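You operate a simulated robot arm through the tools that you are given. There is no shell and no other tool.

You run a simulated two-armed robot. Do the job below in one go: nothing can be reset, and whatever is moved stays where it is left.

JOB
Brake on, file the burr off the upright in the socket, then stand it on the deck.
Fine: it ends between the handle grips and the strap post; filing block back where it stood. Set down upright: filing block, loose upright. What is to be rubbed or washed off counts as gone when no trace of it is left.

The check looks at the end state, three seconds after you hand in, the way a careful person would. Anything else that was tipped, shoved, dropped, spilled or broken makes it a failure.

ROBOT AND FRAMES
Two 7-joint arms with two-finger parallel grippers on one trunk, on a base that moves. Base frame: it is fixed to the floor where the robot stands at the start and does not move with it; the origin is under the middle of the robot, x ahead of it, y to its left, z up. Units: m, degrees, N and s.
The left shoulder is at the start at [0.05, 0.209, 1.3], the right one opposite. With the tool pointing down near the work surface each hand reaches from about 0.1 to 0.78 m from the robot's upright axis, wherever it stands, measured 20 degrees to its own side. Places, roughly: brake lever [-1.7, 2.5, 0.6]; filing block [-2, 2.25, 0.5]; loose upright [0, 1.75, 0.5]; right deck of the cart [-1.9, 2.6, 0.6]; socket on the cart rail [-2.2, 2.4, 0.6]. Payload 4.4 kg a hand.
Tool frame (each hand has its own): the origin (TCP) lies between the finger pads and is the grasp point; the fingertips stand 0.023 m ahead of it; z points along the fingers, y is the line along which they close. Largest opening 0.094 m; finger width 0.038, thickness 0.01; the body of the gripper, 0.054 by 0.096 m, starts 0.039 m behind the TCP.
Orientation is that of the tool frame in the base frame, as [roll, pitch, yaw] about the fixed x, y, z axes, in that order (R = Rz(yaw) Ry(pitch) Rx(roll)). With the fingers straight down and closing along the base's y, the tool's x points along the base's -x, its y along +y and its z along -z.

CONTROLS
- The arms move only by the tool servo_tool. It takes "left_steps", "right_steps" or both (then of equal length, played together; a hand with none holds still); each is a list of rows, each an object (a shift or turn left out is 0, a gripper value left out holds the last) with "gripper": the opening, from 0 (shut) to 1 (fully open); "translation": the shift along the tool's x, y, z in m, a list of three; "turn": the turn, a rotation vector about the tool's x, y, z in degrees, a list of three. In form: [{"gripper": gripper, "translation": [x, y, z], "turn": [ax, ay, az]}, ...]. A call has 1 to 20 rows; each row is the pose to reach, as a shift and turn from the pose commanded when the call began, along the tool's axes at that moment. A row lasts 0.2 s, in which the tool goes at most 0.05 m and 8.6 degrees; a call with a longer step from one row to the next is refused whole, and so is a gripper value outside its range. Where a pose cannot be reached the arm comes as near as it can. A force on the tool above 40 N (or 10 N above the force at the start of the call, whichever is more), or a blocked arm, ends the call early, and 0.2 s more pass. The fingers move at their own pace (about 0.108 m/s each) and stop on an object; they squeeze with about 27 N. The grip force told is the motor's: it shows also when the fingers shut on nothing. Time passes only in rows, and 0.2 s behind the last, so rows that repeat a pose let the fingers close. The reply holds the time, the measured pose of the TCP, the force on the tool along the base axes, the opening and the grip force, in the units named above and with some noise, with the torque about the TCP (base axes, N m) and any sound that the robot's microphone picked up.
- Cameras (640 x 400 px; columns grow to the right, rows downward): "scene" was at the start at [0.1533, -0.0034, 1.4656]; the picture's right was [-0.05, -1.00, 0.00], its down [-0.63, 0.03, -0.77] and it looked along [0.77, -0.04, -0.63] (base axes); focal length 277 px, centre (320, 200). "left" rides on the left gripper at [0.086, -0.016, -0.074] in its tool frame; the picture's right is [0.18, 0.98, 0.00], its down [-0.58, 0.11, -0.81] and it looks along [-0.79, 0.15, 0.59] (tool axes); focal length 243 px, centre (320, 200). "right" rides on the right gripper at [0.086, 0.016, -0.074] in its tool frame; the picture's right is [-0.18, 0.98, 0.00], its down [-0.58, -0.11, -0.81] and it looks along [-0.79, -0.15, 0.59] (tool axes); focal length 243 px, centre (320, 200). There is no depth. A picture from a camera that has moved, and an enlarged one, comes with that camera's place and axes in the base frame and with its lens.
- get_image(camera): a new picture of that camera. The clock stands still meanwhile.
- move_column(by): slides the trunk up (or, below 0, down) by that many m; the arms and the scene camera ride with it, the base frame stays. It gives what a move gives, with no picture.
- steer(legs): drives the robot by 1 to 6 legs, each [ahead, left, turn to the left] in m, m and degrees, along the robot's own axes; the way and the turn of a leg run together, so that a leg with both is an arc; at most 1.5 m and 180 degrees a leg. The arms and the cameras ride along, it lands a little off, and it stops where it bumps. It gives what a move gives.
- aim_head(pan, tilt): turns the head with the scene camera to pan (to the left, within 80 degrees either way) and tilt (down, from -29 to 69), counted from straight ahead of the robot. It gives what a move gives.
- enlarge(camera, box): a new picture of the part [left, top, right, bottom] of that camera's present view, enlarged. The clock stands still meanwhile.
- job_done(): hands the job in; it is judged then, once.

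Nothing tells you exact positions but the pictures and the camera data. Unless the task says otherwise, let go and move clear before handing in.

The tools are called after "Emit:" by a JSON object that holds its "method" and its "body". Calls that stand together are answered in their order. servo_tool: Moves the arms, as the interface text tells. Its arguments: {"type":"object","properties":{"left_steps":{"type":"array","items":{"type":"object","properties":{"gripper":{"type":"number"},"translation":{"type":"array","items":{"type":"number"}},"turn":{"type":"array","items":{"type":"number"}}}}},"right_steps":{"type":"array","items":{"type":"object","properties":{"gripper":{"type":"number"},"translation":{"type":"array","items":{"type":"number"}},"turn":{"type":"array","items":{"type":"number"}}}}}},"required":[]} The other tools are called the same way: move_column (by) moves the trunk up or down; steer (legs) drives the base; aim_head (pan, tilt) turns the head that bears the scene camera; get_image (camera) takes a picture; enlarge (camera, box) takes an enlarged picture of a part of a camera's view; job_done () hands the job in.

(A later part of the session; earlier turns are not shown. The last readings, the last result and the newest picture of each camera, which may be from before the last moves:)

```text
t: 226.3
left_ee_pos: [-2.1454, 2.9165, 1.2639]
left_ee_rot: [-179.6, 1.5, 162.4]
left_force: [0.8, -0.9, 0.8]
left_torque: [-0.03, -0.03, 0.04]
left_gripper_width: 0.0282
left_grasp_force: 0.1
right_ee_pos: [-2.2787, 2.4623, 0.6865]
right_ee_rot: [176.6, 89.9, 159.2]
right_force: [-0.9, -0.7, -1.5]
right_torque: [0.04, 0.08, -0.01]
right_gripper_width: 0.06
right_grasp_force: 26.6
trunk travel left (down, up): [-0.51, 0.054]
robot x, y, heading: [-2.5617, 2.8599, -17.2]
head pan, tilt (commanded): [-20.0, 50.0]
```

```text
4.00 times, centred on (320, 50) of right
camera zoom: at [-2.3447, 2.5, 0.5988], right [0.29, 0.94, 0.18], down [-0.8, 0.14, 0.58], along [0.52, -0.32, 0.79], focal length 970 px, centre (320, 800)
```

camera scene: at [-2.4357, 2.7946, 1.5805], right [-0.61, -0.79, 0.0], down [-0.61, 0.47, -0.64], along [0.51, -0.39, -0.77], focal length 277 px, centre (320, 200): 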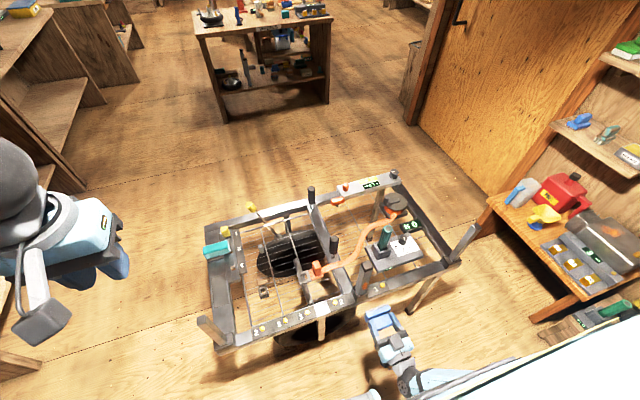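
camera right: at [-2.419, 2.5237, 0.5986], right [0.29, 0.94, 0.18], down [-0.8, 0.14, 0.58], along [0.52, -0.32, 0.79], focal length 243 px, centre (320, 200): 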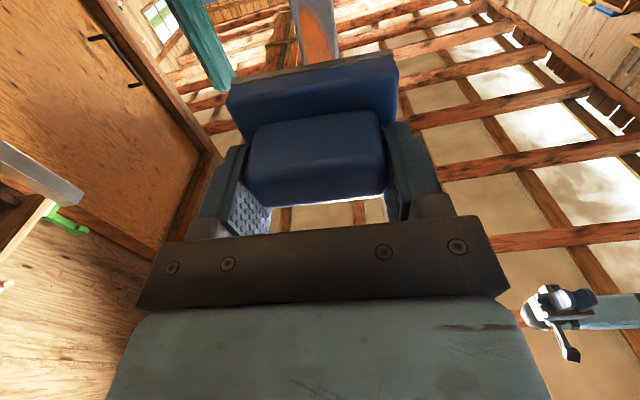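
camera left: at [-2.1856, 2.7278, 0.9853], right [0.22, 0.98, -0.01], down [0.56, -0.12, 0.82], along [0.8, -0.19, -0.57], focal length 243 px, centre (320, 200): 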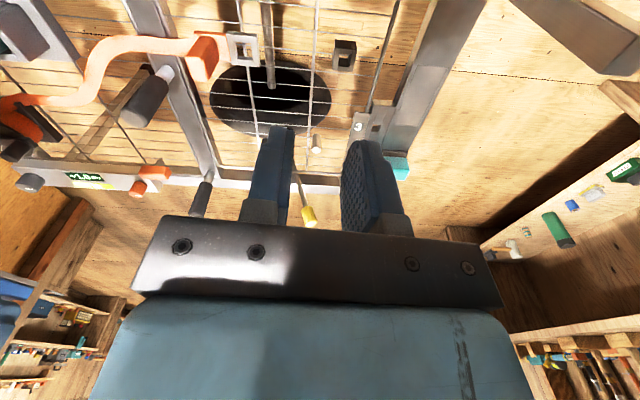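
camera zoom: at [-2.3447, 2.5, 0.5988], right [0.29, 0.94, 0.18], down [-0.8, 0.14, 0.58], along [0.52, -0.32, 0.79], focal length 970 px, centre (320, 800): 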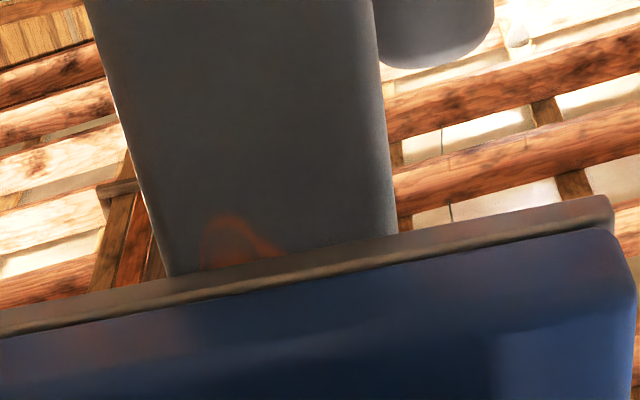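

Emit:
{"method": "servo_tool", "body": {"right_steps": [{"translation": [0, 0, 0.003]}, {"translation": [0, 0, 0.006]}, {"translation": [0, 0, 0.008]}, {"translation": [0, 0, 0.01]}, {"translation": [0, 0, 0.01]}]}}

Emit:
{"method": "enlarge", "body": {"camera": "right", "box": [240, 0, 400, 100]}}

Emit:
{"method": "enlarge", "body": {"camera": "scene", "box": [330, 240, 430, 340]}}

```text
t: 227.5
left_ee_pos: [-2.1472, 2.9172, 1.2646]
left_ee_rot: [-179.6, 1.6, 162.4]
left_force: [0.3, 0.6, -0.6]
left_torque: [-0.03, 0.04, -0.02]
left_gripper_width: 0.0282
left_grasp_force: 0.0
right_ee_pos: [-2.2707, 2.4613, 0.6869]
right_ee_rot: [43.8, 90.0, 26.6]
right_force: [-22.3, 7.7, 5.3]
right_torque: [0.13, 0.46, -0.12]
right_gripper_width: 0.06
right_grasp_force: 27.2
trunk travel left (down, up): [-0.51, 0.054]
robot x, y, heading: [-2.5636, 2.8604, -17.3]
head pan, tilt (commanded): [-20.0, 50.0]
```

```text
4.00 times, centred on (320, 50) of right
camera zoom: at [-2.3372, 2.4976, 0.599], right [0.29, 0.94, 0.18], down [-0.8, 0.14, 0.58], along [0.52, -0.32, 0.79], focal length 970 px, centre (320, 800)
```

zoom: 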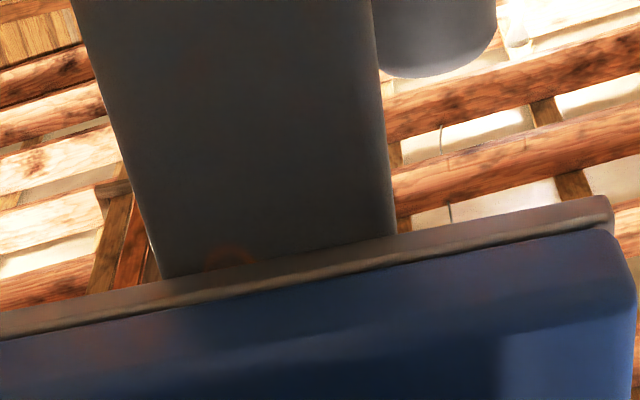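

```text
4.00 times, centred on (380, 290) of scene
camera zoom: at [-2.4388, 2.7957, 1.5808], right [-0.61, -0.79, 0.0], down [-0.61, 0.46, -0.64], along [0.51, -0.39, -0.76], focal length 1108 px, centre (80, -160)
```

zoom: 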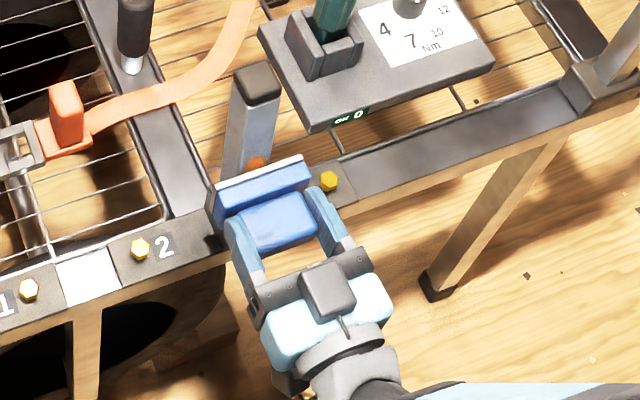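

Contact made with about 24 N on the burr. I'll rub side to side across the face (so as not to lift the post) and check the effect.

Emit:
{"method": "servo_tool", "body": {"right_steps": [{"translation": [0, 0.01, 0]}, {"translation": [0, 0.02, 0]}, {"translation": [0, 0.01, 0]}, {"translation": [0, 0, 0]}, {"translation": [0, -0.01, 0]}, {"translation": [0, -0.02, 0]}, {"translation": [0, -0.01, 0]}, {"translation": [0, 0, 0]}, {"translation": [0, 0.01, 0]}, {"translation": [0, 0.02, 0]}, {"translation": [0, 0.01, 0]}, {"translation": [0, 0, 0]}, {"translation": [0, -0.01, 0]}, {"translation": [0, -0.02, 0]}, {"translation": [0, -0.01, 0]}, {"translation": [0, 0, 0]}]}}

Emit:
{"method": "enlarge", "body": {"camera": "right", "box": [240, 0, 400, 100]}}

Emit:
{"method": "enlarge", "body": {"camera": "scene", "box": [340, 240, 420, 300]}}

```text
t: 230.9
left_ee_pos: [-2.1449, 2.9168, 1.2644]
left_ee_rot: [-179.6, 1.6, 162.3]
left_force: [0.1, -0.1, 0.8]
left_torque: [-0.01, 0.02, 0.0]
left_gripper_width: 0.0282
left_grasp_force: 0.1
right_ee_pos: [-2.2681, 2.4587, 0.6871]
right_ee_rot: [41.2, 90.0, 23.8]
right_force: [-7.3, 1.0, -1.2]
right_torque: [-0.02, 0.2, -0.15]
right_gripper_width: 0.0598
right_grasp_force: 27.1
trunk travel left (down, up): [-0.51, 0.054]
robot x, y, heading: [-2.5625, 2.8614, -17.3]
head pan, tilt (commanded): [-20.0, 50.0]
```

```text
4.00 times, centred on (320, 50) of right
camera zoom: at [-2.3345, 2.4968, 0.5992], right [0.29, 0.94, 0.18], down [-0.8, 0.14, 0.58], along [0.52, -0.32, 0.79], focal length 970 px, centre (320, 800)
```

zoom: 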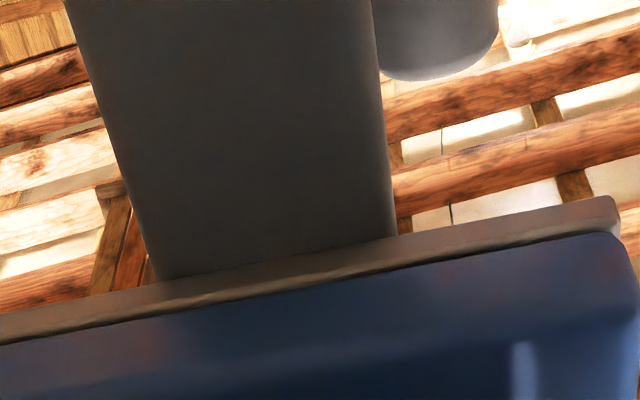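

```text
6.67 times, centred on (380, 270) of scene
camera zoom: at [-2.4368, 2.7949, 1.5805], right [-0.61, -0.79, 0.0], down [-0.61, 0.47, -0.64], along [0.51, -0.39, -0.77], focal length 1847 px, centre (-80, -267)
```

zoom: 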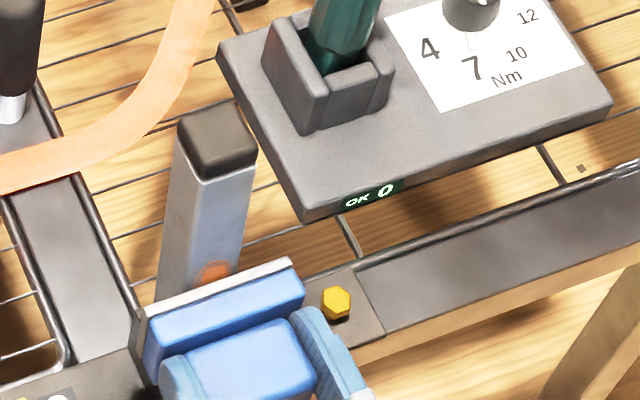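

The covered part seems to be going; the burr's top still shows above the file. I'll move up 2 cm with a bit more pressure and continue.

Emit:
{"method": "servo_tool", "body": {"right_steps": [{"translation": [-0.01, 0, 0.001]}, {"translation": [-0.02, 0, 0.003]}, {"translation": [-0.02, 0.012, 0.004]}, {"translation": [-0.02, 0.022, 0.004]}, {"translation": [-0.02, 0.01, 0.004]}, {"translation": [-0.02, -0.004, 0.004]}, {"translation": [-0.02, -0.016, 0.004]}, {"translation": [-0.02, -0.022, 0.004]}, {"translation": [-0.02, -0.01, 0.004]}, {"translation": [-0.02, 0.004, 0.004]}, {"translation": [-0.02, 0.016, 0.004]}, {"translation": [-0.02, 0.022, 0.004]}, {"translation": [-0.02, 0.01, 0.004]}, {"translation": [-0.02, -0.004, 0.004]}, {"translation": [-0.02, -0.016, 0.004]}, {"translation": [-0.02, -0.022, 0.004]}, {"translation": [-0.02, -0.01, 0.004]}, {"translation": [-0.02, 0.0, 0.004]}]}}

Emit:
{"method": "enlarge", "body": {"camera": "right", "box": [240, 0, 400, 100]}}

Emit:
{"method": "enlarge", "body": {"camera": "scene", "box": [340, 240, 420, 300]}}

```text
t: 234.7
left_ee_pos: [-2.145, 2.917, 1.2639]
left_ee_rot: [-179.6, 1.6, 162.3]
left_force: [-0.5, 0.1, 0.4]
left_torque: [0.0, 0.01, 0.03]
left_gripper_width: 0.0284
left_grasp_force: 0.0
right_ee_pos: [-2.2656, 2.4572, 0.7052]
right_ee_rot: [-108.3, 89.9, -125.7]
right_force: [-22.0, 0.2, -0.3]
right_torque: [-0.03, 0.69, -0.41]
right_gripper_width: 0.0598
right_grasp_force: 27.1
trunk travel left (down, up): [-0.51, 0.054]
robot x, y, heading: [-2.5596, 2.8593, -17.4]
head pan, tilt (commanded): [-20.0, 50.0]
```

```text
4.00 times, centred on (320, 50) of right
camera zoom: at [-2.3321, 2.4943, 0.6187], right [0.3, 0.94, 0.18], down [-0.8, 0.14, 0.58], along [0.52, -0.32, 0.79], focal length 970 px, centre (320, 800)
```

zoom: 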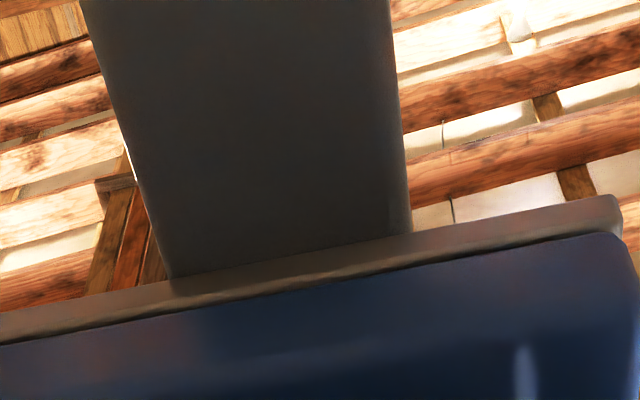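

```text
6.67 times, centred on (380, 270) of scene
camera zoom: at [-2.4379, 2.795, 1.5806], right [-0.61, -0.79, 0.0], down [-0.61, 0.47, -0.64], along [0.51, -0.39, -0.77], focal length 1847 px, centre (-80, -267)
```

zoom: 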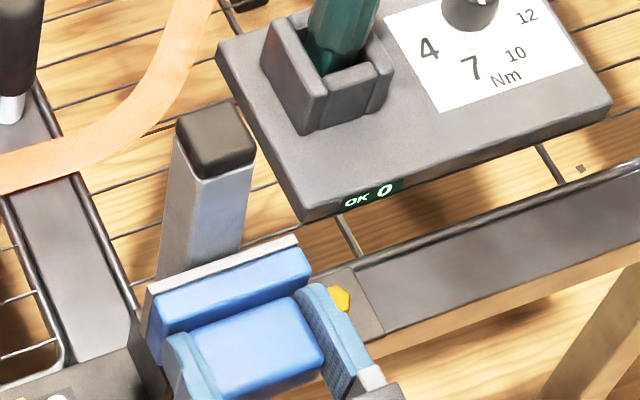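

No trace shows above or below the file now. I'll back off to inspect the whole face.

Emit:
{"method": "servo_tool", "body": {"right_steps": [{"translation": [0, 0, -0.02]}, {"translation": [0, 0, -0.05]}, {"translation": [0.02, 0, -0.08]}, {"translation": [0.05, 0, -0.1]}]}}

Emit:
{"method": "enlarge", "body": {"camera": "right", "box": [240, 0, 400, 100]}}

Emit:
{"method": "enlarge", "body": {"camera": "scene", "box": [340, 240, 420, 300]}}

```text
t: 235.7
left_ee_pos: [-2.1451, 2.9178, 1.2634]
left_ee_rot: [-179.5, 1.5, 162.4]
left_force: [-0.8, 0.3, -0.1]
left_torque: [-0.04, 0.01, 0.0]
left_gripper_width: 0.0281
left_grasp_force: 0.1
right_ee_pos: [-2.359, 2.4891, 0.6558]
right_ee_rot: [-100.0, 89.8, -117.4]
right_force: [0.3, 0.1, -2.9]
right_torque: [0.03, 0.02, 0.01]
right_gripper_width: 0.0598
right_grasp_force: 26.8
trunk travel left (down, up): [-0.51, 0.054]
robot x, y, heading: [-2.565, 2.8607, -17.3]
head pan, tilt (commanded): [-20.0, 50.0]
```

```text
4.00 times, centred on (320, 50) of right
camera zoom: at [-2.4263, 2.5257, 0.5689], right [0.29, 0.94, 0.18], down [-0.8, 0.14, 0.58], along [0.52, -0.32, 0.79], focal length 970 px, centre (320, 800)
```

zoom: 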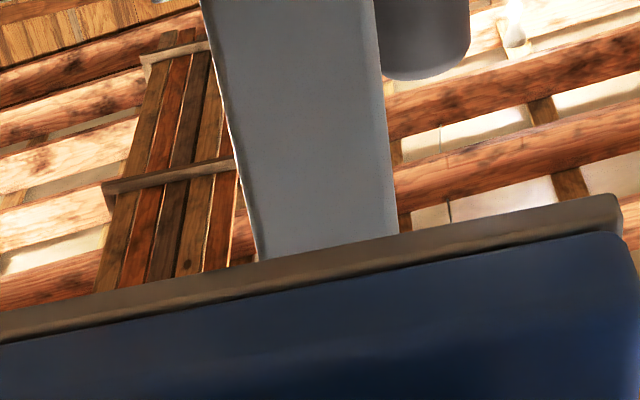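

```text
6.67 times, centred on (380, 270) of scene
camera zoom: at [-2.4363, 2.7951, 1.5805], right [-0.61, -0.79, 0.0], down [-0.61, 0.46, -0.64], along [0.51, -0.39, -0.77], focal length 1847 px, centre (-80, -267)
```

zoom: 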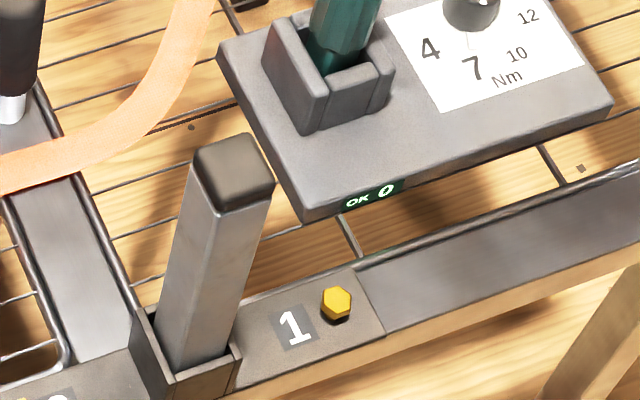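

The burr is completely gone and the post stands in its socket. Now the filing block goes back: raise, turn the hand down again.

Emit:
{"method": "servo_tool", "body": {"right_steps": [{"translation": [-0.045, 0, 0]}, {"translation": [-0.09, 0, 0]}, {"translation": [-0.135, 0, 0]}, {"translation": [-0.18, 0, 0]}, {"translation": [-0.225, 0, 0]}, {"translation": [-0.27, 0, 0.01]}, {"translation": [-0.315, 0, 0.02]}, {"translation": [-0.36, 0, 0.03]}, {"translation": [-0.39, 0, 0.04]}]}}

Emit:
{"method": "servo_tool", "body": {"right_steps": [{"turn": [0, 8, 0]}, {"turn": [0, 16, 0]}, {"turn": [0, 24, 0]}, {"turn": [0, 32, 0]}, {"turn": [0, 40, 0]}, {"turn": [0, 48, 0]}, {"turn": [0, 56, 0]}, {"turn": [0, 64, 0]}, {"turn": [0, 72, 0]}, {"turn": [0, 80, 0]}, {"turn": [0, 88, 0]}, {"turn": [0, 90, 0]}]}}

Emit:
{"method": "get_image", "body": {"camera": "scene"}}

```text
t: 237.7
left_ee_pos: [-2.145, 2.9175, 1.2637]
left_ee_rot: [-179.7, 1.5, 162.3]
left_force: [0.8, 0.9, -0.5]
left_torque: [0.0, 0.05, 0.02]
left_gripper_width: 0.0281
left_grasp_force: 0.1
right_ee_pos: [-2.3211, 2.4752, 1.0462]
right_ee_rot: [-152.4, 90.0, -169.9]
right_force: [-0.1, 0.4, -1.3]
right_torque: [-0.02, 0.06, 0.01]
right_gripper_width: 0.0598
right_grasp_force: 27.4
trunk travel left (down, up): [-0.51, 0.054]
robot x, y, heading: [-2.5606, 2.8622, -17.4]
head pan, tilt (commanded): [-20.0, 50.0]
```

```text
t: 240.3
left_ee_pos: [-2.1465, 2.9164, 1.2634]
left_ee_rot: [-179.7, 1.4, 162.3]
left_force: [0.6, -0.8, -0.8]
left_torque: [0.0, -0.03, -0.01]
left_gripper_width: 0.0282
left_grasp_force: 0.0
right_ee_pos: [-2.3211, 2.4757, 1.0472]
right_ee_rot: [180.0, -0.2, 162.6]
right_force: [-0.5, -0.6, -1.8]
right_torque: [-0.01, -0.02, 0.03]
right_gripper_width: 0.0597
right_grasp_force: 26.2
trunk travel left (down, up): [-0.51, 0.054]
robot x, y, heading: [-2.5635, 2.8588, -17.3]
head pan, tilt (commanded): [-20.0, 50.0]
```

```text
taken
camera scene: at [-2.4366, 2.7945, 1.5805], right [-0.61, -0.79, 0.0], down [-0.61, 0.47, -0.64], along [0.51, -0.39, -0.77], focal length 277 px, centre (320, 200)
```

scene: 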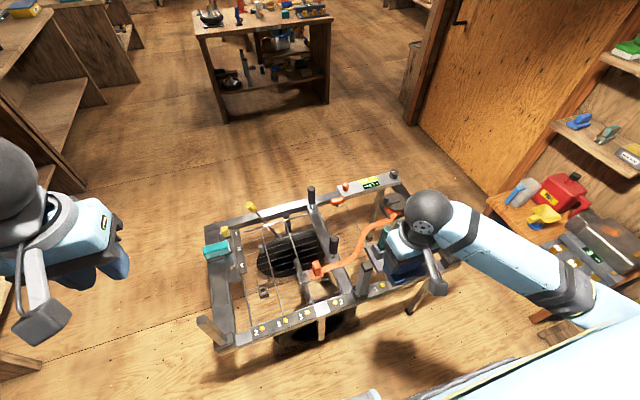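

Emit:
{"method": "steer", "body": {"legs": [[0.095, -0.144, -5.6]]}}

Emit:
{"method": "aim_head", "body": {"pan": -10, "tilt": 55}}

```text
t: 242.2
left_ee_pos: [-2.1028, 2.7084, 1.2626]
left_ee_rot: [-179.5, 1.5, 156.6]
left_force: [0.0, 0.0, -0.3]
left_torque: [0.02, -0.01, 0.02]
left_gripper_width: 0.0282
left_grasp_force: 0.1
right_ee_pos: [-2.3207, 2.2863, 1.0473]
right_ee_rot: [-180.0, 0.0, 157.0]
right_force: [-1.2, 0.0, -1.9]
right_torque: [-0.02, 0.01, -0.04]
right_gripper_width: 0.0597
right_grasp_force: 27.0
trunk travel left (down, up): [-0.51, 0.054]
robot x, y, heading: [-2.5259, 2.6925, -23.0]
head pan, tilt (commanded): [-20.0, 50.0]
```

```text
t: 242.9
left_ee_pos: [-2.1027, 2.7081, 1.2642]
left_ee_rot: [-179.6, 1.6, 156.7]
left_force: [0.3, 0.1, 0.7]
left_torque: [0.03, -0.02, -0.01]
left_gripper_width: 0.0283
left_grasp_force: 0.1
right_ee_pos: [-2.3212, 2.286, 1.0473]
right_ee_rot: [180.0, -0.1, 157.0]
right_force: [0.1, -0.4, -1.9]
right_torque: [-0.02, -0.03, -0.01]
right_gripper_width: 0.0598
right_grasp_force: 26.8
trunk travel left (down, up): [-0.51, 0.054]
robot x, y, heading: [-2.5233, 2.6932, -22.9]
head pan, tilt (commanded): [-10.0, 55.0]
```

Emit:
{"method": "servo_tool", "body": {"right_steps": [{"translation": [-0.0388, 0.0162, 0], "turn": [0, 0, -1]}, {"translation": [-0.0775, 0.0323, 0], "turn": [0, 0, -2]}, {"translation": [-0.1163, 0.0485, 0], "turn": [0, 0, -3]}, {"translation": [-0.155, 0.0646, 0], "turn": [0, 0, -4]}, {"translation": [-0.1938, 0.0808, 0], "turn": [0, 0, -5]}, {"translation": [-0.2326, 0.0969, 0], "turn": [0, 0, -6]}, {"translation": [-0.2713, 0.1131, 0], "turn": [0, 0, -7]}, {"translation": [-0.3101, 0.1292, 0], "turn": [0, 0, -8.2]}]}}

Emit:
{"method": "move_column", "body": {"by": -0.2}}

Emit:
{"method": "get_image", "body": {"camera": "right"}}

Emit:
{"method": "get_image", "body": {"camera": "scene"}}

```text
t: 244.7
left_ee_pos: [-2.1004, 2.7091, 1.2634]
left_ee_rot: [-179.5, 1.4, 156.5]
left_force: [0.5, -0.2, -0.1]
left_torque: [0.0, 0.01, -0.02]
left_gripper_width: 0.0281
left_grasp_force: 0.1
right_ee_pos: [-1.9841, 2.285, 1.0452]
right_ee_rot: [-180.0, -0.2, 165.2]
right_force: [-0.2, -0.6, -2.8]
right_torque: [-0.01, -0.01, -0.03]
right_gripper_width: 0.0595
right_grasp_force: 26.8
trunk travel left (down, up): [-0.51, 0.054]
robot x, y, heading: [-2.5241, 2.6915, -23.2]
head pan, tilt (commanded): [-10.0, 55.0]
```

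```text
t: 246.9
left_ee_pos: [-2.1046, 2.7078, 1.0636]
left_ee_rot: [-179.6, 1.4, 156.6]
left_force: [0.6, 0.3, 0.0]
left_torque: [-0.01, 0.02, -0.01]
left_gripper_width: 0.0282
left_grasp_force: 0.1
right_ee_pos: [-1.9846, 2.2853, 0.8467]
right_ee_rot: [180.0, 0.0, 165.2]
right_force: [-0.3, 0.1, -1.9]
right_torque: [0.02, -0.01, 0.0]
right_gripper_width: 0.0601
right_grasp_force: 26.6
trunk travel left (down, up): [-0.31, 0.254]
robot x, y, heading: [-2.5212, 2.6909, -23.1]
head pan, tilt (commanded): [-10.0, 55.0]
```

```text
taken
camera right: at [-2.0644, 2.3226, 0.9209], right [0.43, 0.9, 0.0], down [0.53, -0.25, 0.81], along [0.73, -0.35, -0.59], focal length 243 px, centre (320, 200)
```

right: 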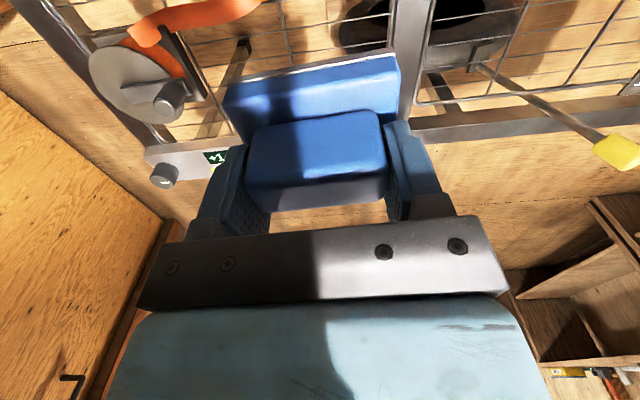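

```text
taken
camera scene: at [-2.4005, 2.6282, 1.374], right [-0.54, -0.84, 0.0], down [-0.69, 0.45, -0.57], along [0.48, -0.31, -0.82], focal length 277 px, centre (320, 200)
```

scene: 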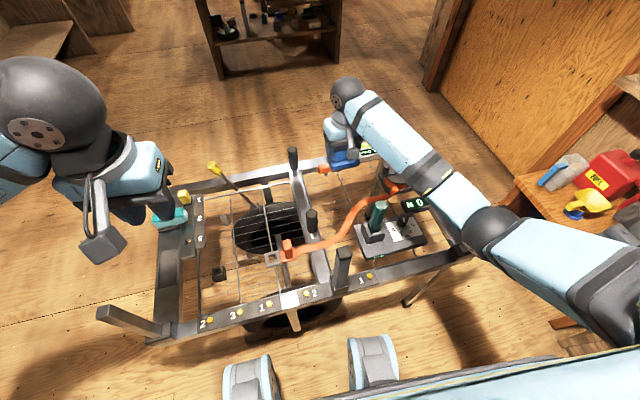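

Emit:
{"method": "servo_tool", "body": {"right_steps": [{"translation": [0.0, -0.001, 0.04]}, {"translation": [0.0, -0.001, 0.08]}, {"translation": [0.0, -0.001, 0.12]}, {"translation": [0.0, -0.001, 0.16]}, {"translation": [0.0, -0.001, 0.195]}, {"translation": [0.0, -0.001, 0.22]}, {"translation": [0.0, -0.001, 0.23]}, {"translation": [0.0, -0.001, 0.234]}]}}

Emit:
{"method": "get_image", "body": {"camera": "right"}}

```text
t: 248.7
left_ee_pos: [-2.1029, 2.7075, 1.0639]
left_ee_rot: [-179.6, 1.5, 156.6]
left_force: [0.6, -0.2, -1.3]
left_torque: [0.01, -0.03, -0.01]
left_gripper_width: 0.0284
left_grasp_force: 0.0
right_ee_pos: [-1.9862, 2.2838, 0.6118]
right_ee_rot: [-180.0, -0.2, 165.1]
right_force: [0.5, 0.5, -2.6]
right_torque: [-0.01, -0.01, -0.04]
right_gripper_width: 0.0597
right_grasp_force: 27.2
trunk travel left (down, up): [-0.31, 0.254]
robot x, y, heading: [-2.5217, 2.6899, -23.1]
head pan, tilt (commanded): [-10.0, 55.0]
```

```text
taken
camera right: at [-2.065, 2.3218, 0.6866], right [0.43, 0.9, 0.0], down [0.54, -0.25, 0.81], along [0.73, -0.35, -0.59], focal length 243 px, centre (320, 200)
```

right: 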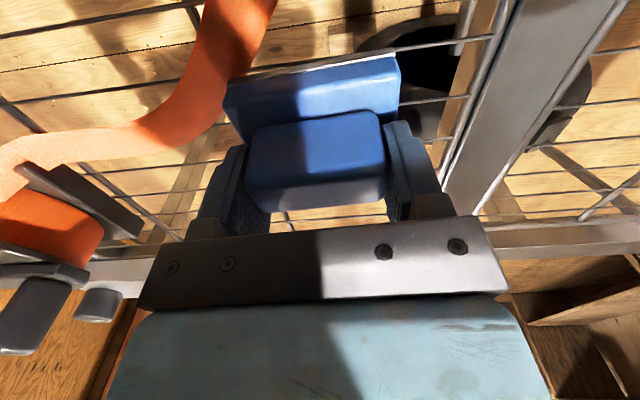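

Emit:
{"method": "servo_tool", "body": {"right_steps": [{"translation": [-0.001, 0, 0.002]}, {"translation": [-0.001, 0, 0.004]}, {"translation": [-0.001, 0, 0.005]}, {"translation": [-0.001, 0, 0.005]}]}}

```text
t: 249.7
left_ee_pos: [-2.1022, 2.7083, 1.0636]
left_ee_rot: [-179.5, 1.5, 156.6]
left_force: [0.0, 0.1, -0.4]
left_torque: [-0.02, 0.0, 0.0]
left_gripper_width: 0.0283
left_grasp_force: 0.1
right_ee_pos: [-1.9838, 2.2839, 0.6075]
right_ee_rot: [-180.0, -0.1, 165.3]
right_force: [0.0, -0.1, -1.2]
right_torque: [-0.01, -0.03, 0.02]
right_gripper_width: 0.0599
right_grasp_force: 27.6
trunk travel left (down, up): [-0.31, 0.254]
robot x, y, heading: [-2.5255, 2.6942, -23.0]
head pan, tilt (commanded): [-10.0, 55.0]
```

Emit:
{"method": "servo_tool", "body": {"right_steps": [{"translation": [0.0015, 0, 0.001]}, {"translation": [0.0015, 0, 0.002]}, {"translation": [0.0015, 0, 0.002]}]}}

```text
t: 250.5
left_ee_pos: [-2.1023, 2.7091, 1.0637]
left_ee_rot: [-179.7, 1.5, 156.6]
left_force: [-0.2, 0.3, 0.1]
left_torque: [0.04, -0.03, 0.0]
left_gripper_width: 0.0283
left_grasp_force: 0.1
right_ee_pos: [-1.9859, 2.284, 0.6076]
right_ee_rot: [180.0, 0.1, 165.2]
right_force: [-0.3, -0.9, 6.1]
right_torque: [0.15, -0.22, -0.03]
right_gripper_width: 0.0596
right_grasp_force: 26.9
trunk travel left (down, up): [-0.31, 0.254]
robot x, y, heading: [-2.5213, 2.6947, -22.9]
head pan, tilt (commanded): [-10.0, 55.0]
```

The block touches the deck at its original spot. Releasing and lifting.

Emit:
{"method": "servo_tool", "body": {"right_steps": [{"gripper": 0.75}, {"gripper": 0.85}, {"gripper": 1}, {"gripper": 1}, {"translation": [0, 0, -0.01]}, {"translation": [0, 0, -0.03]}, {"translation": [0, 0, -0.07]}, {"translation": [0, 0, -0.115]}, {"translation": [0, 0, -0.16]}, {"translation": [0, 0, -0.205]}, {"translation": [0, 0, -0.25]}, {"translation": [0, 0, -0.295]}, {"translation": [0, 0, -0.34]}]}}

Emit:
{"method": "enlarge", "body": {"camera": "scene", "box": [290, 150, 450, 290]}}

Emit:
{"method": "get_image", "body": {"camera": "right"}}

```text
t: 253.3
left_ee_pos: [-2.1031, 2.7086, 1.064]
left_ee_rot: [-179.6, 1.6, 156.7]
left_force: [0.0, 0.6, -1.0]
left_torque: [-0.05, -0.01, 0.03]
left_gripper_width: 0.0285
left_grasp_force: 0.0
right_ee_pos: [-1.987, 2.2836, 0.9468]
right_ee_rot: [-179.9, -0.1, 165.2]
right_force: [0.4, 0.0, 0.5]
right_torque: [-0.01, 0.01, 0.03]
right_gripper_width: 0.0941
right_grasp_force: 0.1
trunk travel left (down, up): [-0.31, 0.254]
robot x, y, heading: [-2.5216, 2.6924, -23.2]
head pan, tilt (commanded): [-10.0, 55.0]
```

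```text
2.86 times, centred on (370, 220) of scene
camera zoom: at [-2.401, 2.6283, 1.3739], right [-0.55, -0.84, 0.0], down [-0.69, 0.45, -0.57], along [0.48, -0.31, -0.82], focal length 791 px, centre (177, 143)
```

zoom: 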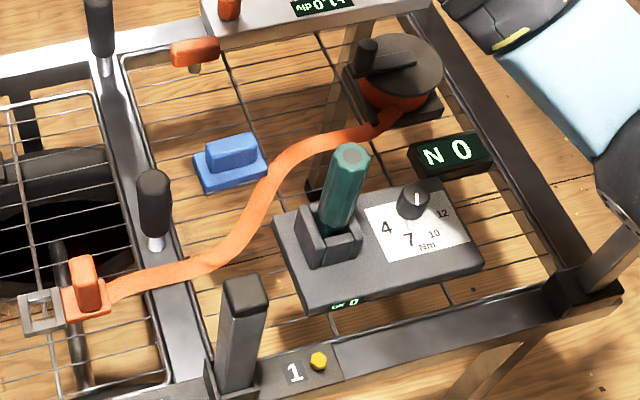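

```text
taken
camera right: at [-2.0657, 2.3222, 1.021], right [0.43, 0.9, 0.0], down [0.54, -0.25, 0.81], along [0.73, -0.35, -0.59], focal length 243 px, centre (320, 200)
```

right: 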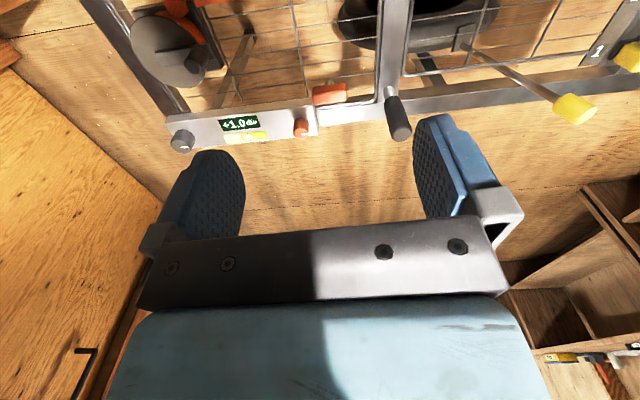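

The filing block stands back in its place. Next the post: I'll retract the right arm, raise the trunk 0.1 m, and bring the left hand over the post, squared to the cart.

Emit:
{"method": "servo_tool", "body": {"right_steps": [{"translation": [0.01, -0.005, -0.04]}, {"translation": [0.03, -0.015, -0.08]}, {"translation": [0.065, -0.03, -0.1]}, {"translation": [0.105, -0.05, -0.11]}, {"translation": [0.145, -0.075, -0.12]}, {"translation": [0.185, -0.1, -0.12]}, {"translation": [0.22, -0.12, -0.12]}]}}

Emit:
{"method": "move_column", "body": {"by": 0.1}}

Emit:
{"method": "get_image", "body": {"camera": "scene"}}

```text
t: 254.9
left_ee_pos: [-2.104, 2.7091, 1.0646]
left_ee_rot: [-179.6, 1.4, 156.7]
left_force: [0.8, -0.8, -0.6]
left_torque: [-0.01, -0.04, 0.0]
left_gripper_width: 0.0282
left_grasp_force: 0.1
right_ee_pos: [-2.2295, 2.2243, 1.0679]
right_ee_rot: [-179.9, 0.0, 165.2]
right_force: [-0.4, 0.0, 0.9]
right_torque: [0.0, 0.01, -0.01]
right_gripper_width: 0.0939
right_grasp_force: 0.1
trunk travel left (down, up): [-0.31, 0.254]
robot x, y, heading: [-2.52, 2.6962, -23.1]
head pan, tilt (commanded): [-10.0, 55.0]
```

```text
t: 256.2
left_ee_pos: [-2.1021, 2.7078, 1.1641]
left_ee_rot: [-179.5, 1.6, 156.7]
left_force: [0.8, 0.3, 0.1]
left_torque: [0.02, -0.04, 0.03]
left_gripper_width: 0.028
left_grasp_force: 0.1
right_ee_pos: [-2.2284, 2.224, 1.1665]
right_ee_rot: [180.0, -0.1, 165.2]
right_force: [-0.4, -0.8, -0.2]
right_torque: [0.02, 0.03, 0.03]
right_gripper_width: 0.0939
right_grasp_force: 0.1
trunk travel left (down, up): [-0.41, 0.154]
robot x, y, heading: [-2.5191, 2.6926, -23.0]
head pan, tilt (commanded): [-10.0, 55.0]
```

```text
taken
camera scene: at [-2.4003, 2.6282, 1.4739], right [-0.54, -0.84, 0.0], down [-0.69, 0.45, -0.57], along [0.48, -0.31, -0.82], focal length 277 px, centre (320, 200)
```

scene: 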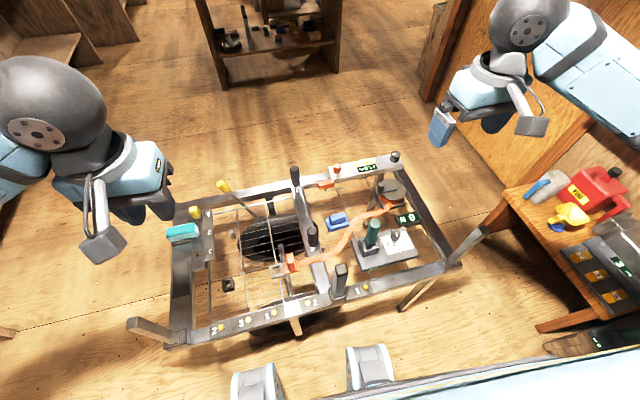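

Emit:
{"method": "enlarge", "body": {"camera": "scene", "box": [200, 170, 370, 310]}}

Emit:
{"method": "enlarge", "body": {"camera": "scene", "box": [215, 185, 305, 255]}}

```text
2.86 times, centred on (285, 240) of scene
camera zoom: at [-2.4003, 2.6282, 1.4739], right [-0.54, -0.84, 0.0], down [-0.69, 0.45, -0.57], along [0.48, -0.31, -0.82], focal length 791 px, centre (420, 86)
```

zoom: 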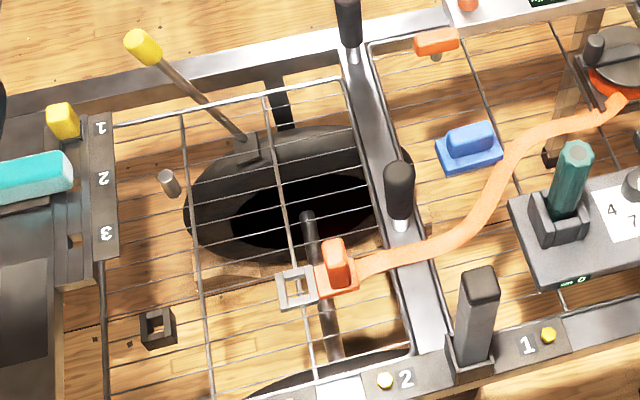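

```text
5.71 times, centred on (260, 220) of scene
camera zoom: at [-2.4003, 2.6282, 1.4739], right [-0.54, -0.84, 0.0], down [-0.69, 0.45, -0.57], along [0.48, -0.31, -0.82], focal length 1583 px, centre (663, 86)
```

zoom: 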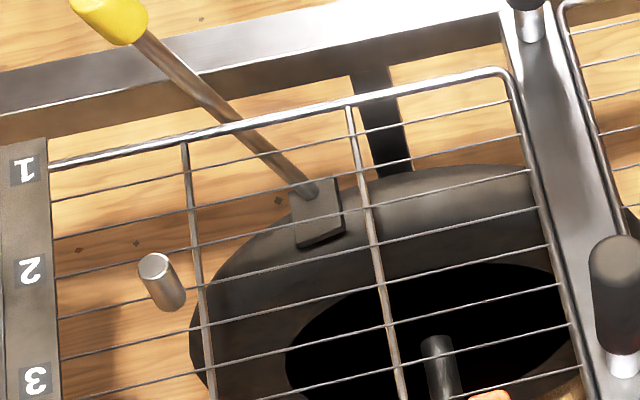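

Emit:
{"method": "servo_tool", "body": {"left_steps": [{"translation": [0, -0.041, 0], "turn": [0, 0.4, -0.8], "gripper": 0.7}, {"translation": [0, -0.082, 0], "turn": [-0.1, 0.8, -1.6]}, {"translation": [0, -0.123, 0], "turn": [-0.2, 1.2, -2.4]}, {"translation": [0, -0.164, 0], "turn": [-0.3, 1.4, -3.2]}, {"translation": [0, -0.205, 0], "turn": [-0.4, 1.6, -4]}, {"translation": [0, -0.246, 0], "turn": [-0.4, 1.6, -4.8]}, {"translation": [0, -0.287, 0], "turn": [-0.4, 1.6, -5.8]}, {"translation": [0, -0.287, 0.05], "turn": [-0.4, 1.6, -5.8]}, {"translation": [0, -0.287, 0.1], "turn": [-0.4, 1.6, -5.8]}, {"translation": [0, -0.287, 0.15], "turn": [-0.4, 1.6, -5.8]}, {"translation": [0, -0.287, 0.184], "turn": [-0.4, 1.6, -5.8]}]}}

Emit:
{"method": "get_image", "body": {"camera": "left"}}

Emit:
{"method": "get_image", "body": {"camera": "scene"}}

```text
t: 258.6
left_ee_pos: [-2.2124, 2.4432, 0.9812]
left_ee_rot: [-179.9, -0.2, 162.4]
left_force: [-0.5, -0.7, 0.3]
left_torque: [0.02, 0.02, -0.05]
left_gripper_width: 0.0656
left_grasp_force: 0.0
right_ee_pos: [-2.2292, 2.2242, 1.1665]
right_ee_rot: [179.9, -0.1, 165.2]
right_force: [0.7, 0.6, 0.0]
right_torque: [-0.05, 0.01, -0.01]
right_gripper_width: 0.0943
right_grasp_force: 0.1
trunk travel left (down, up): [-0.41, 0.154]
robot x, y, heading: [-2.5234, 2.6941, -23.0]
head pan, tilt (commanded): [-10.0, 55.0]
```

```text
taken
camera left: at [-2.3011, 2.4533, 1.0562], right [0.12, 0.99, 0.0], down [0.59, -0.07, 0.8], along [0.8, -0.1, -0.59], focal length 243 px, centre (320, 200)
```

left: 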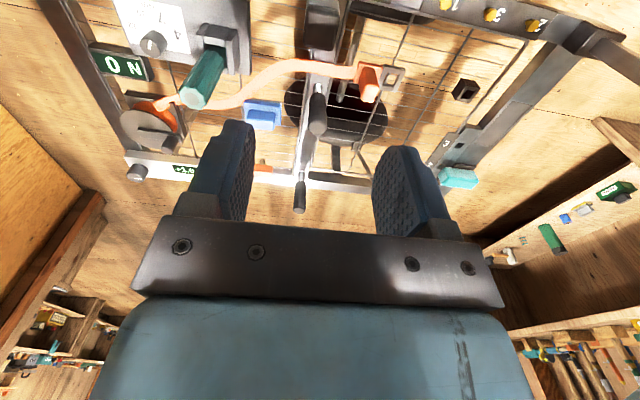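

```text
taken
camera scene: at [-2.4003, 2.6286, 1.4741], right [-0.54, -0.84, 0.0], down [-0.69, 0.45, -0.57], along [0.48, -0.31, -0.82], focal length 277 px, centre (320, 200)
```

scene: 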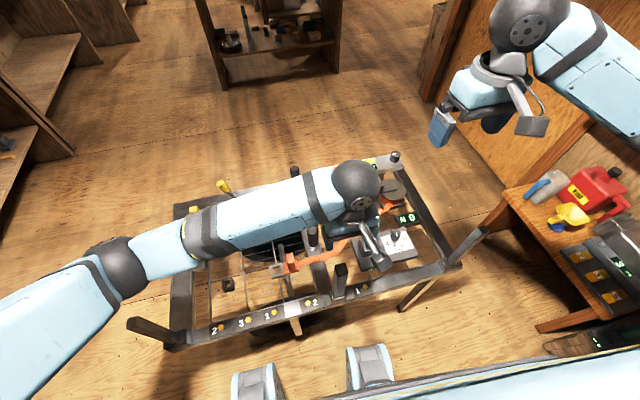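

Emit:
{"method": "servo_tool", "body": {"left_steps": [{"translation": [0, 0, 0.035]}, {"translation": [0, 0, 0.07]}]}}

Emit:
{"method": "get_image", "body": {"camera": "left"}}

Emit:
{"method": "enlarge", "body": {"camera": "scene", "box": [290, 150, 430, 310]}}

```text
t: 259.2
left_ee_pos: [-2.214, 2.4427, 0.9121]
left_ee_rot: [-179.9, -0.1, 162.6]
left_force: [0.5, 0.9, -0.8]
left_torque: [0.01, -0.01, 0.01]
left_gripper_width: 0.0659
left_grasp_force: 0.0
right_ee_pos: [-2.2294, 2.2254, 1.1669]
right_ee_rot: [-180.0, 0.0, 165.2]
right_force: [0.0, -0.2, 0.2]
right_torque: [-0.01, 0.0, -0.01]
right_gripper_width: 0.0941
right_grasp_force: 0.0
trunk travel left (down, up): [-0.41, 0.154]
robot x, y, heading: [-2.5258, 2.6935, -22.9]
head pan, tilt (commanded): [-10.0, 55.0]
```

```text
taken
camera left: at [-2.3019, 2.453, 0.9871], right [0.12, 0.99, 0.0], down [0.59, -0.07, 0.8], along [0.8, -0.1, -0.59], focal length 243 px, centre (320, 200)
```

left: 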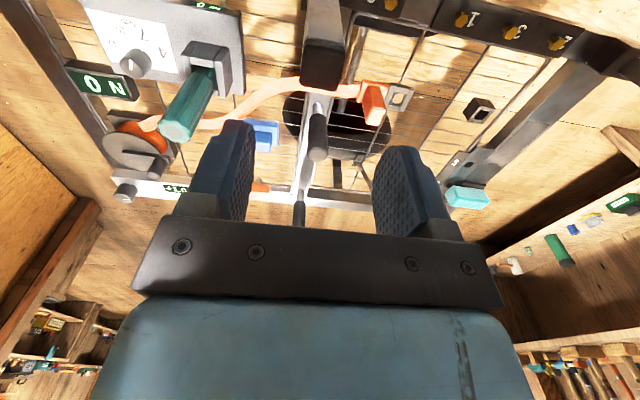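

```text
2.50 times, centred on (360, 230) of scene
camera zoom: at [-2.4006, 2.6283, 1.4741], right [-0.55, -0.84, 0.0], down [-0.69, 0.45, -0.57], along [0.48, -0.31, -0.82], focal length 692 px, centre (220, 125)
```

zoom: 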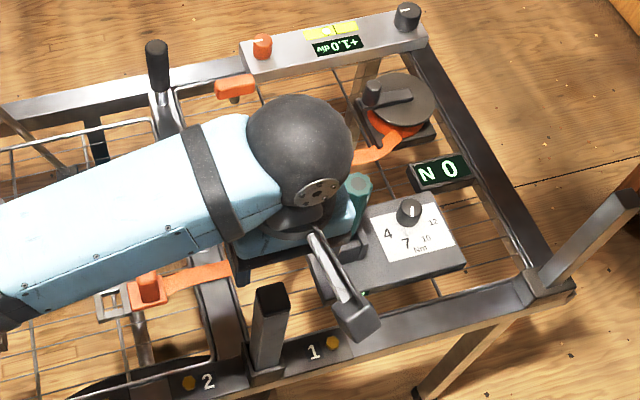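

Emit:
{"method": "enlarge", "body": {"camera": "left", "box": [240, 0, 400, 120]}}

```text
3.33 times, centred on (320, 60) of left
camera zoom: at [-2.3019, 2.453, 0.9871], right [0.12, 0.99, 0.0], down [0.59, -0.07, 0.8], along [0.8, -0.1, -0.59], focal length 809 px, centre (320, 667)
```

zoom: 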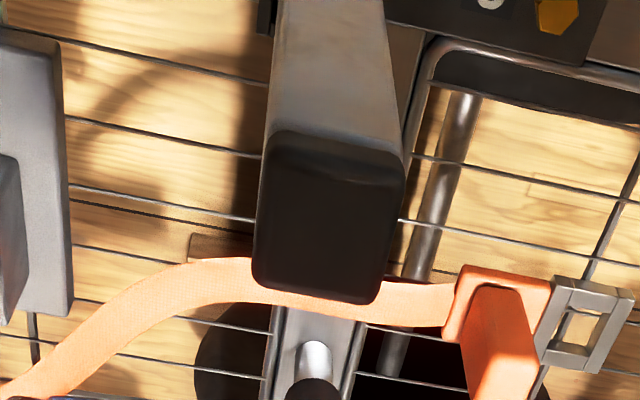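

The hand is centred on the post's cap within 2–3 mm and aligned. Descending and gripping near its top.

Emit:
{"method": "servo_tool", "body": {"left_steps": [{"translation": [0.002, 0.001, 0.045], "gripper": 0.7}, {"translation": [0.002, 0.001, 0.09]}, {"translation": [0.002, 0.001, 0.115]}, {"translation": [0.002, 0.001, 0.127]}]}}

Emit:
{"method": "get_image", "body": {"camera": "left"}}

Emit:
{"method": "enlarge", "body": {"camera": "scene", "box": [290, 150, 430, 310]}}

```text
t: 260.2
left_ee_pos: [-2.2148, 2.4443, 0.7854]
left_ee_rot: [-179.9, -0.3, 162.5]
left_force: [0.2, 0.0, 0.7]
left_torque: [-0.04, -0.01, 0.02]
left_gripper_width: 0.0657
left_grasp_force: 0.0
right_ee_pos: [-2.2301, 2.2246, 1.1676]
right_ee_rot: [-180.0, 0.0, 165.2]
right_force: [-0.2, -0.7, -0.7]
right_torque: [-0.04, 0.01, 0.01]
right_gripper_width: 0.094
right_grasp_force: 0.0
trunk travel left (down, up): [-0.41, 0.154]
robot x, y, heading: [-2.5219, 2.692, -23.0]
head pan, tilt (commanded): [-10.0, 55.0]
```

```text
taken
camera left: at [-2.3039, 2.4549, 0.8601], right [0.12, 0.99, 0.0], down [0.59, -0.07, 0.8], along [0.8, -0.1, -0.59], focal length 243 px, centre (320, 200)
```

left: 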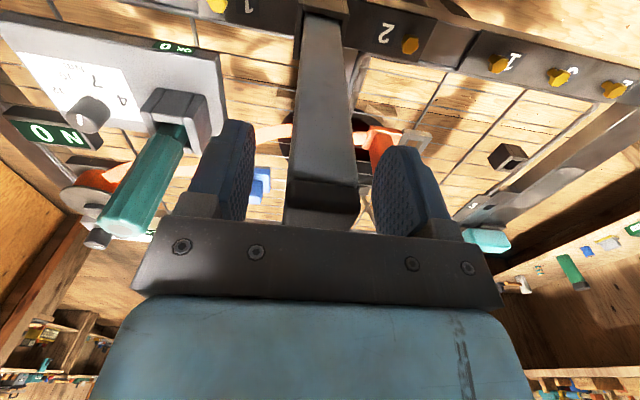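

```text
2.50 times, centred on (360, 230) of scene
camera zoom: at [-2.4006, 2.6283, 1.474], right [-0.55, -0.84, 0.0], down [-0.69, 0.45, -0.57], along [0.48, -0.31, -0.82], focal length 692 px, centre (220, 125)
```

zoom: 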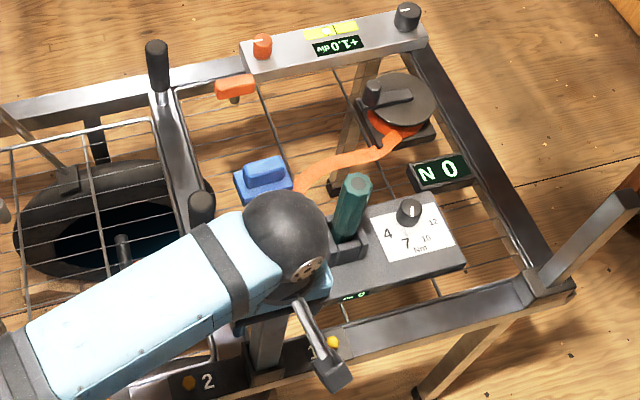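

Emit:
{"method": "servo_tool", "body": {"left_steps": [{"gripper": 0.4}, {"gripper": 0.2}, {"gripper": 0.2}, {"gripper": 0.1}, {"gripper": 0.1}]}}

Emit:
{"method": "get_image", "body": {"camera": "left"}}

```text
t: 261.4
left_ee_pos: [-2.2153, 2.445, 0.7862]
left_ee_rot: [-179.9, -0.2, 162.4]
left_force: [-1.0, -0.9, 0.8]
left_torque: [-0.12, 0.03, -0.01]
left_gripper_width: 0.0299
left_grasp_force: 27.3
right_ee_pos: [-2.229, 2.2235, 1.1666]
right_ee_rot: [-180.0, -0.1, 165.2]
right_force: [-0.2, 0.0, 0.1]
right_torque: [-0.01, 0.0, 0.01]
right_gripper_width: 0.0939
right_grasp_force: 0.0
trunk travel left (down, up): [-0.41, 0.154]
robot x, y, heading: [-2.5229, 2.6906, -22.8]
head pan, tilt (commanded): [-10.0, 55.0]
```

```text
taken
camera left: at [-2.3036, 2.455, 0.8602], right [0.12, 0.99, 0.0], down [0.59, -0.07, 0.8], along [0.8, -0.1, -0.59], focal length 243 px, centre (320, 200)
```

left: 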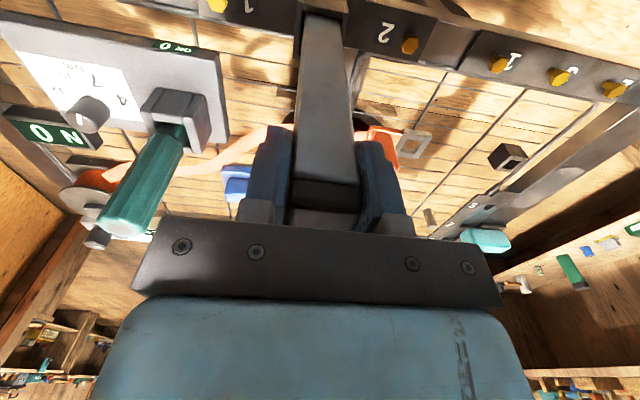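

Gripped at 30 mm. Lifting straight up out of the socket.

Emit:
{"method": "servo_tool", "body": {"left_steps": [{"translation": [0, 0, -0.015]}, {"translation": [0, 0, -0.03]}, {"translation": [0, 0, -0.05]}, {"translation": [0, 0, -0.07]}, {"translation": [0, 0, -0.09]}, {"translation": [0, 0, -0.12]}, {"translation": [0, 0, -0.15]}, {"translation": [0, 0, -0.18]}]}}

Emit:
{"method": "get_image", "body": {"camera": "left"}}

Emit:
{"method": "enlarge", "body": {"camera": "scene", "box": [230, 130, 430, 310]}}

```text
t: 263.2
left_ee_pos: [-2.2133, 2.4446, 0.9636]
left_ee_rot: [-179.9, -0.2, 162.4]
left_force: [0.5, -0.3, -3.6]
left_torque: [0.01, 0.01, -0.03]
left_gripper_width: 0.0299
left_grasp_force: 27.0
right_ee_pos: [-2.2289, 2.2243, 1.1666]
right_ee_rot: [-180.0, -0.1, 165.3]
right_force: [-0.1, -0.3, -1.1]
right_torque: [0.01, 0.0, -0.02]
right_gripper_width: 0.0939
right_grasp_force: 0.0
trunk travel left (down, up): [-0.41, 0.154]
robot x, y, heading: [-2.5221, 2.6942, -23.1]
head pan, tilt (commanded): [-10.0, 55.0]
```

```text
taken
camera left: at [-2.302, 2.4553, 1.0383], right [0.12, 0.99, 0.0], down [0.59, -0.07, 0.8], along [0.8, -0.1, -0.6], focal length 243 px, centre (320, 200)
```

left: 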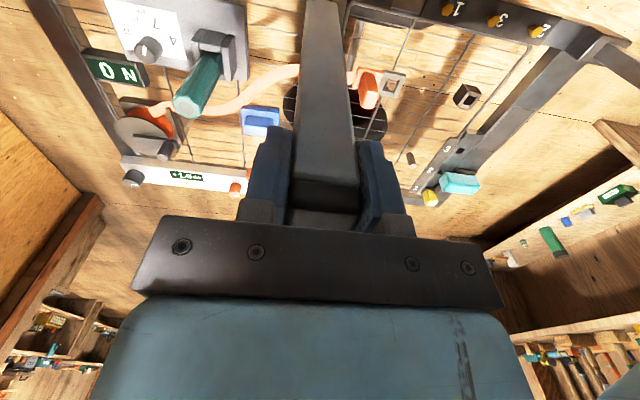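

```text
2.22 times, centred on (330, 220) of scene
camera zoom: at [-2.3986, 2.6283, 1.4737], right [-0.54, -0.84, 0.0], down [-0.69, 0.45, -0.57], along [0.48, -0.31, -0.82], focal length 616 px, centre (298, 156)
```

zoom: 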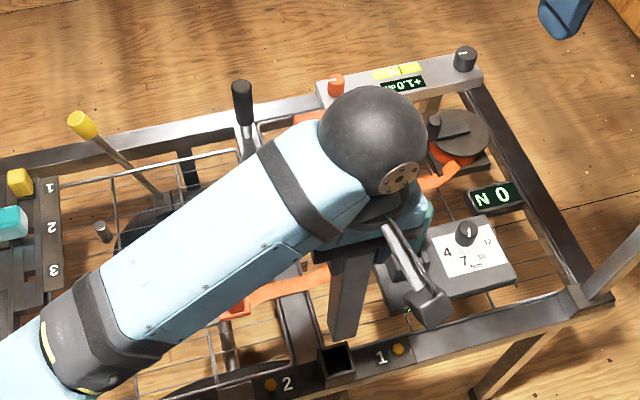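

The post is out, hanging vertical (bottom about z 0.72). I'll carry it over the right deck to the point midway between the grips and the strap post, about [-1.867, 2.510].

Emit:
{"method": "servo_tool", "body": {"left_steps": [{"translation": [-0.0387, 0.0209, 0]}, {"translation": [-0.0775, 0.0418, 0]}, {"translation": [-0.1162, 0.0627, 0]}, {"translation": [-0.155, 0.0837, 0]}, {"translation": [-0.1937, 0.1046, 0]}, {"translation": [-0.2324, 0.1255, 0]}, {"translation": [-0.2712, 0.1464, 0]}, {"translation": [-0.3099, 0.1673, 0]}, {"translation": [-0.3099, 0.1673, 0]}]}}

Emit:
{"method": "get_image", "body": {"camera": "left"}}

Emit:
{"method": "enlarge", "body": {"camera": "scene", "box": [190, 110, 390, 310]}}

```text
t: 265.2
left_ee_pos: [-1.8671, 2.5088, 0.9652]
left_ee_rot: [-179.8, -0.1, 162.4]
left_force: [-0.3, 0.2, -3.7]
left_torque: [0.0, -0.05, -0.03]
left_gripper_width: 0.0301
left_grasp_force: 27.2
right_ee_pos: [-2.2291, 2.2266, 1.1678]
right_ee_rot: [-179.9, -0.1, 165.1]
right_force: [0.4, 1.0, -0.5]
right_torque: [0.02, 0.0, 0.0]
right_gripper_width: 0.0941
right_grasp_force: 0.1
trunk travel left (down, up): [-0.41, 0.154]
robot x, y, heading: [-2.526, 2.6915, -23.3]
head pan, tilt (commanded): [-10.0, 55.0]
```

```text
taken
camera left: at [-1.9558, 2.5201, 1.0401], right [0.12, 0.99, 0.0], down [0.59, -0.07, 0.8], along [0.8, -0.1, -0.59], focal length 243 px, centre (320, 200)
```

left: 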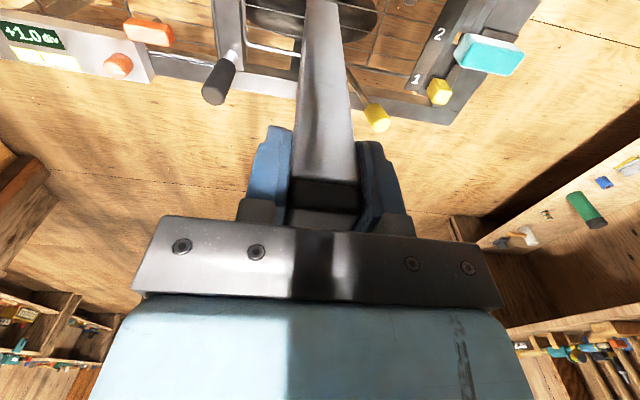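

```text
2.00 times, centred on (290, 210) of scene
camera zoom: at [-2.4007, 2.6282, 1.474], right [-0.55, -0.84, 0.0], down [-0.69, 0.45, -0.57], along [0.48, -0.31, -0.82], focal length 554 px, centre (380, 180)
```

zoom: 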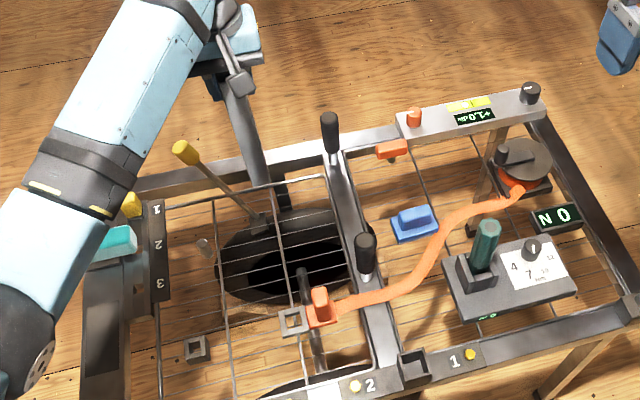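

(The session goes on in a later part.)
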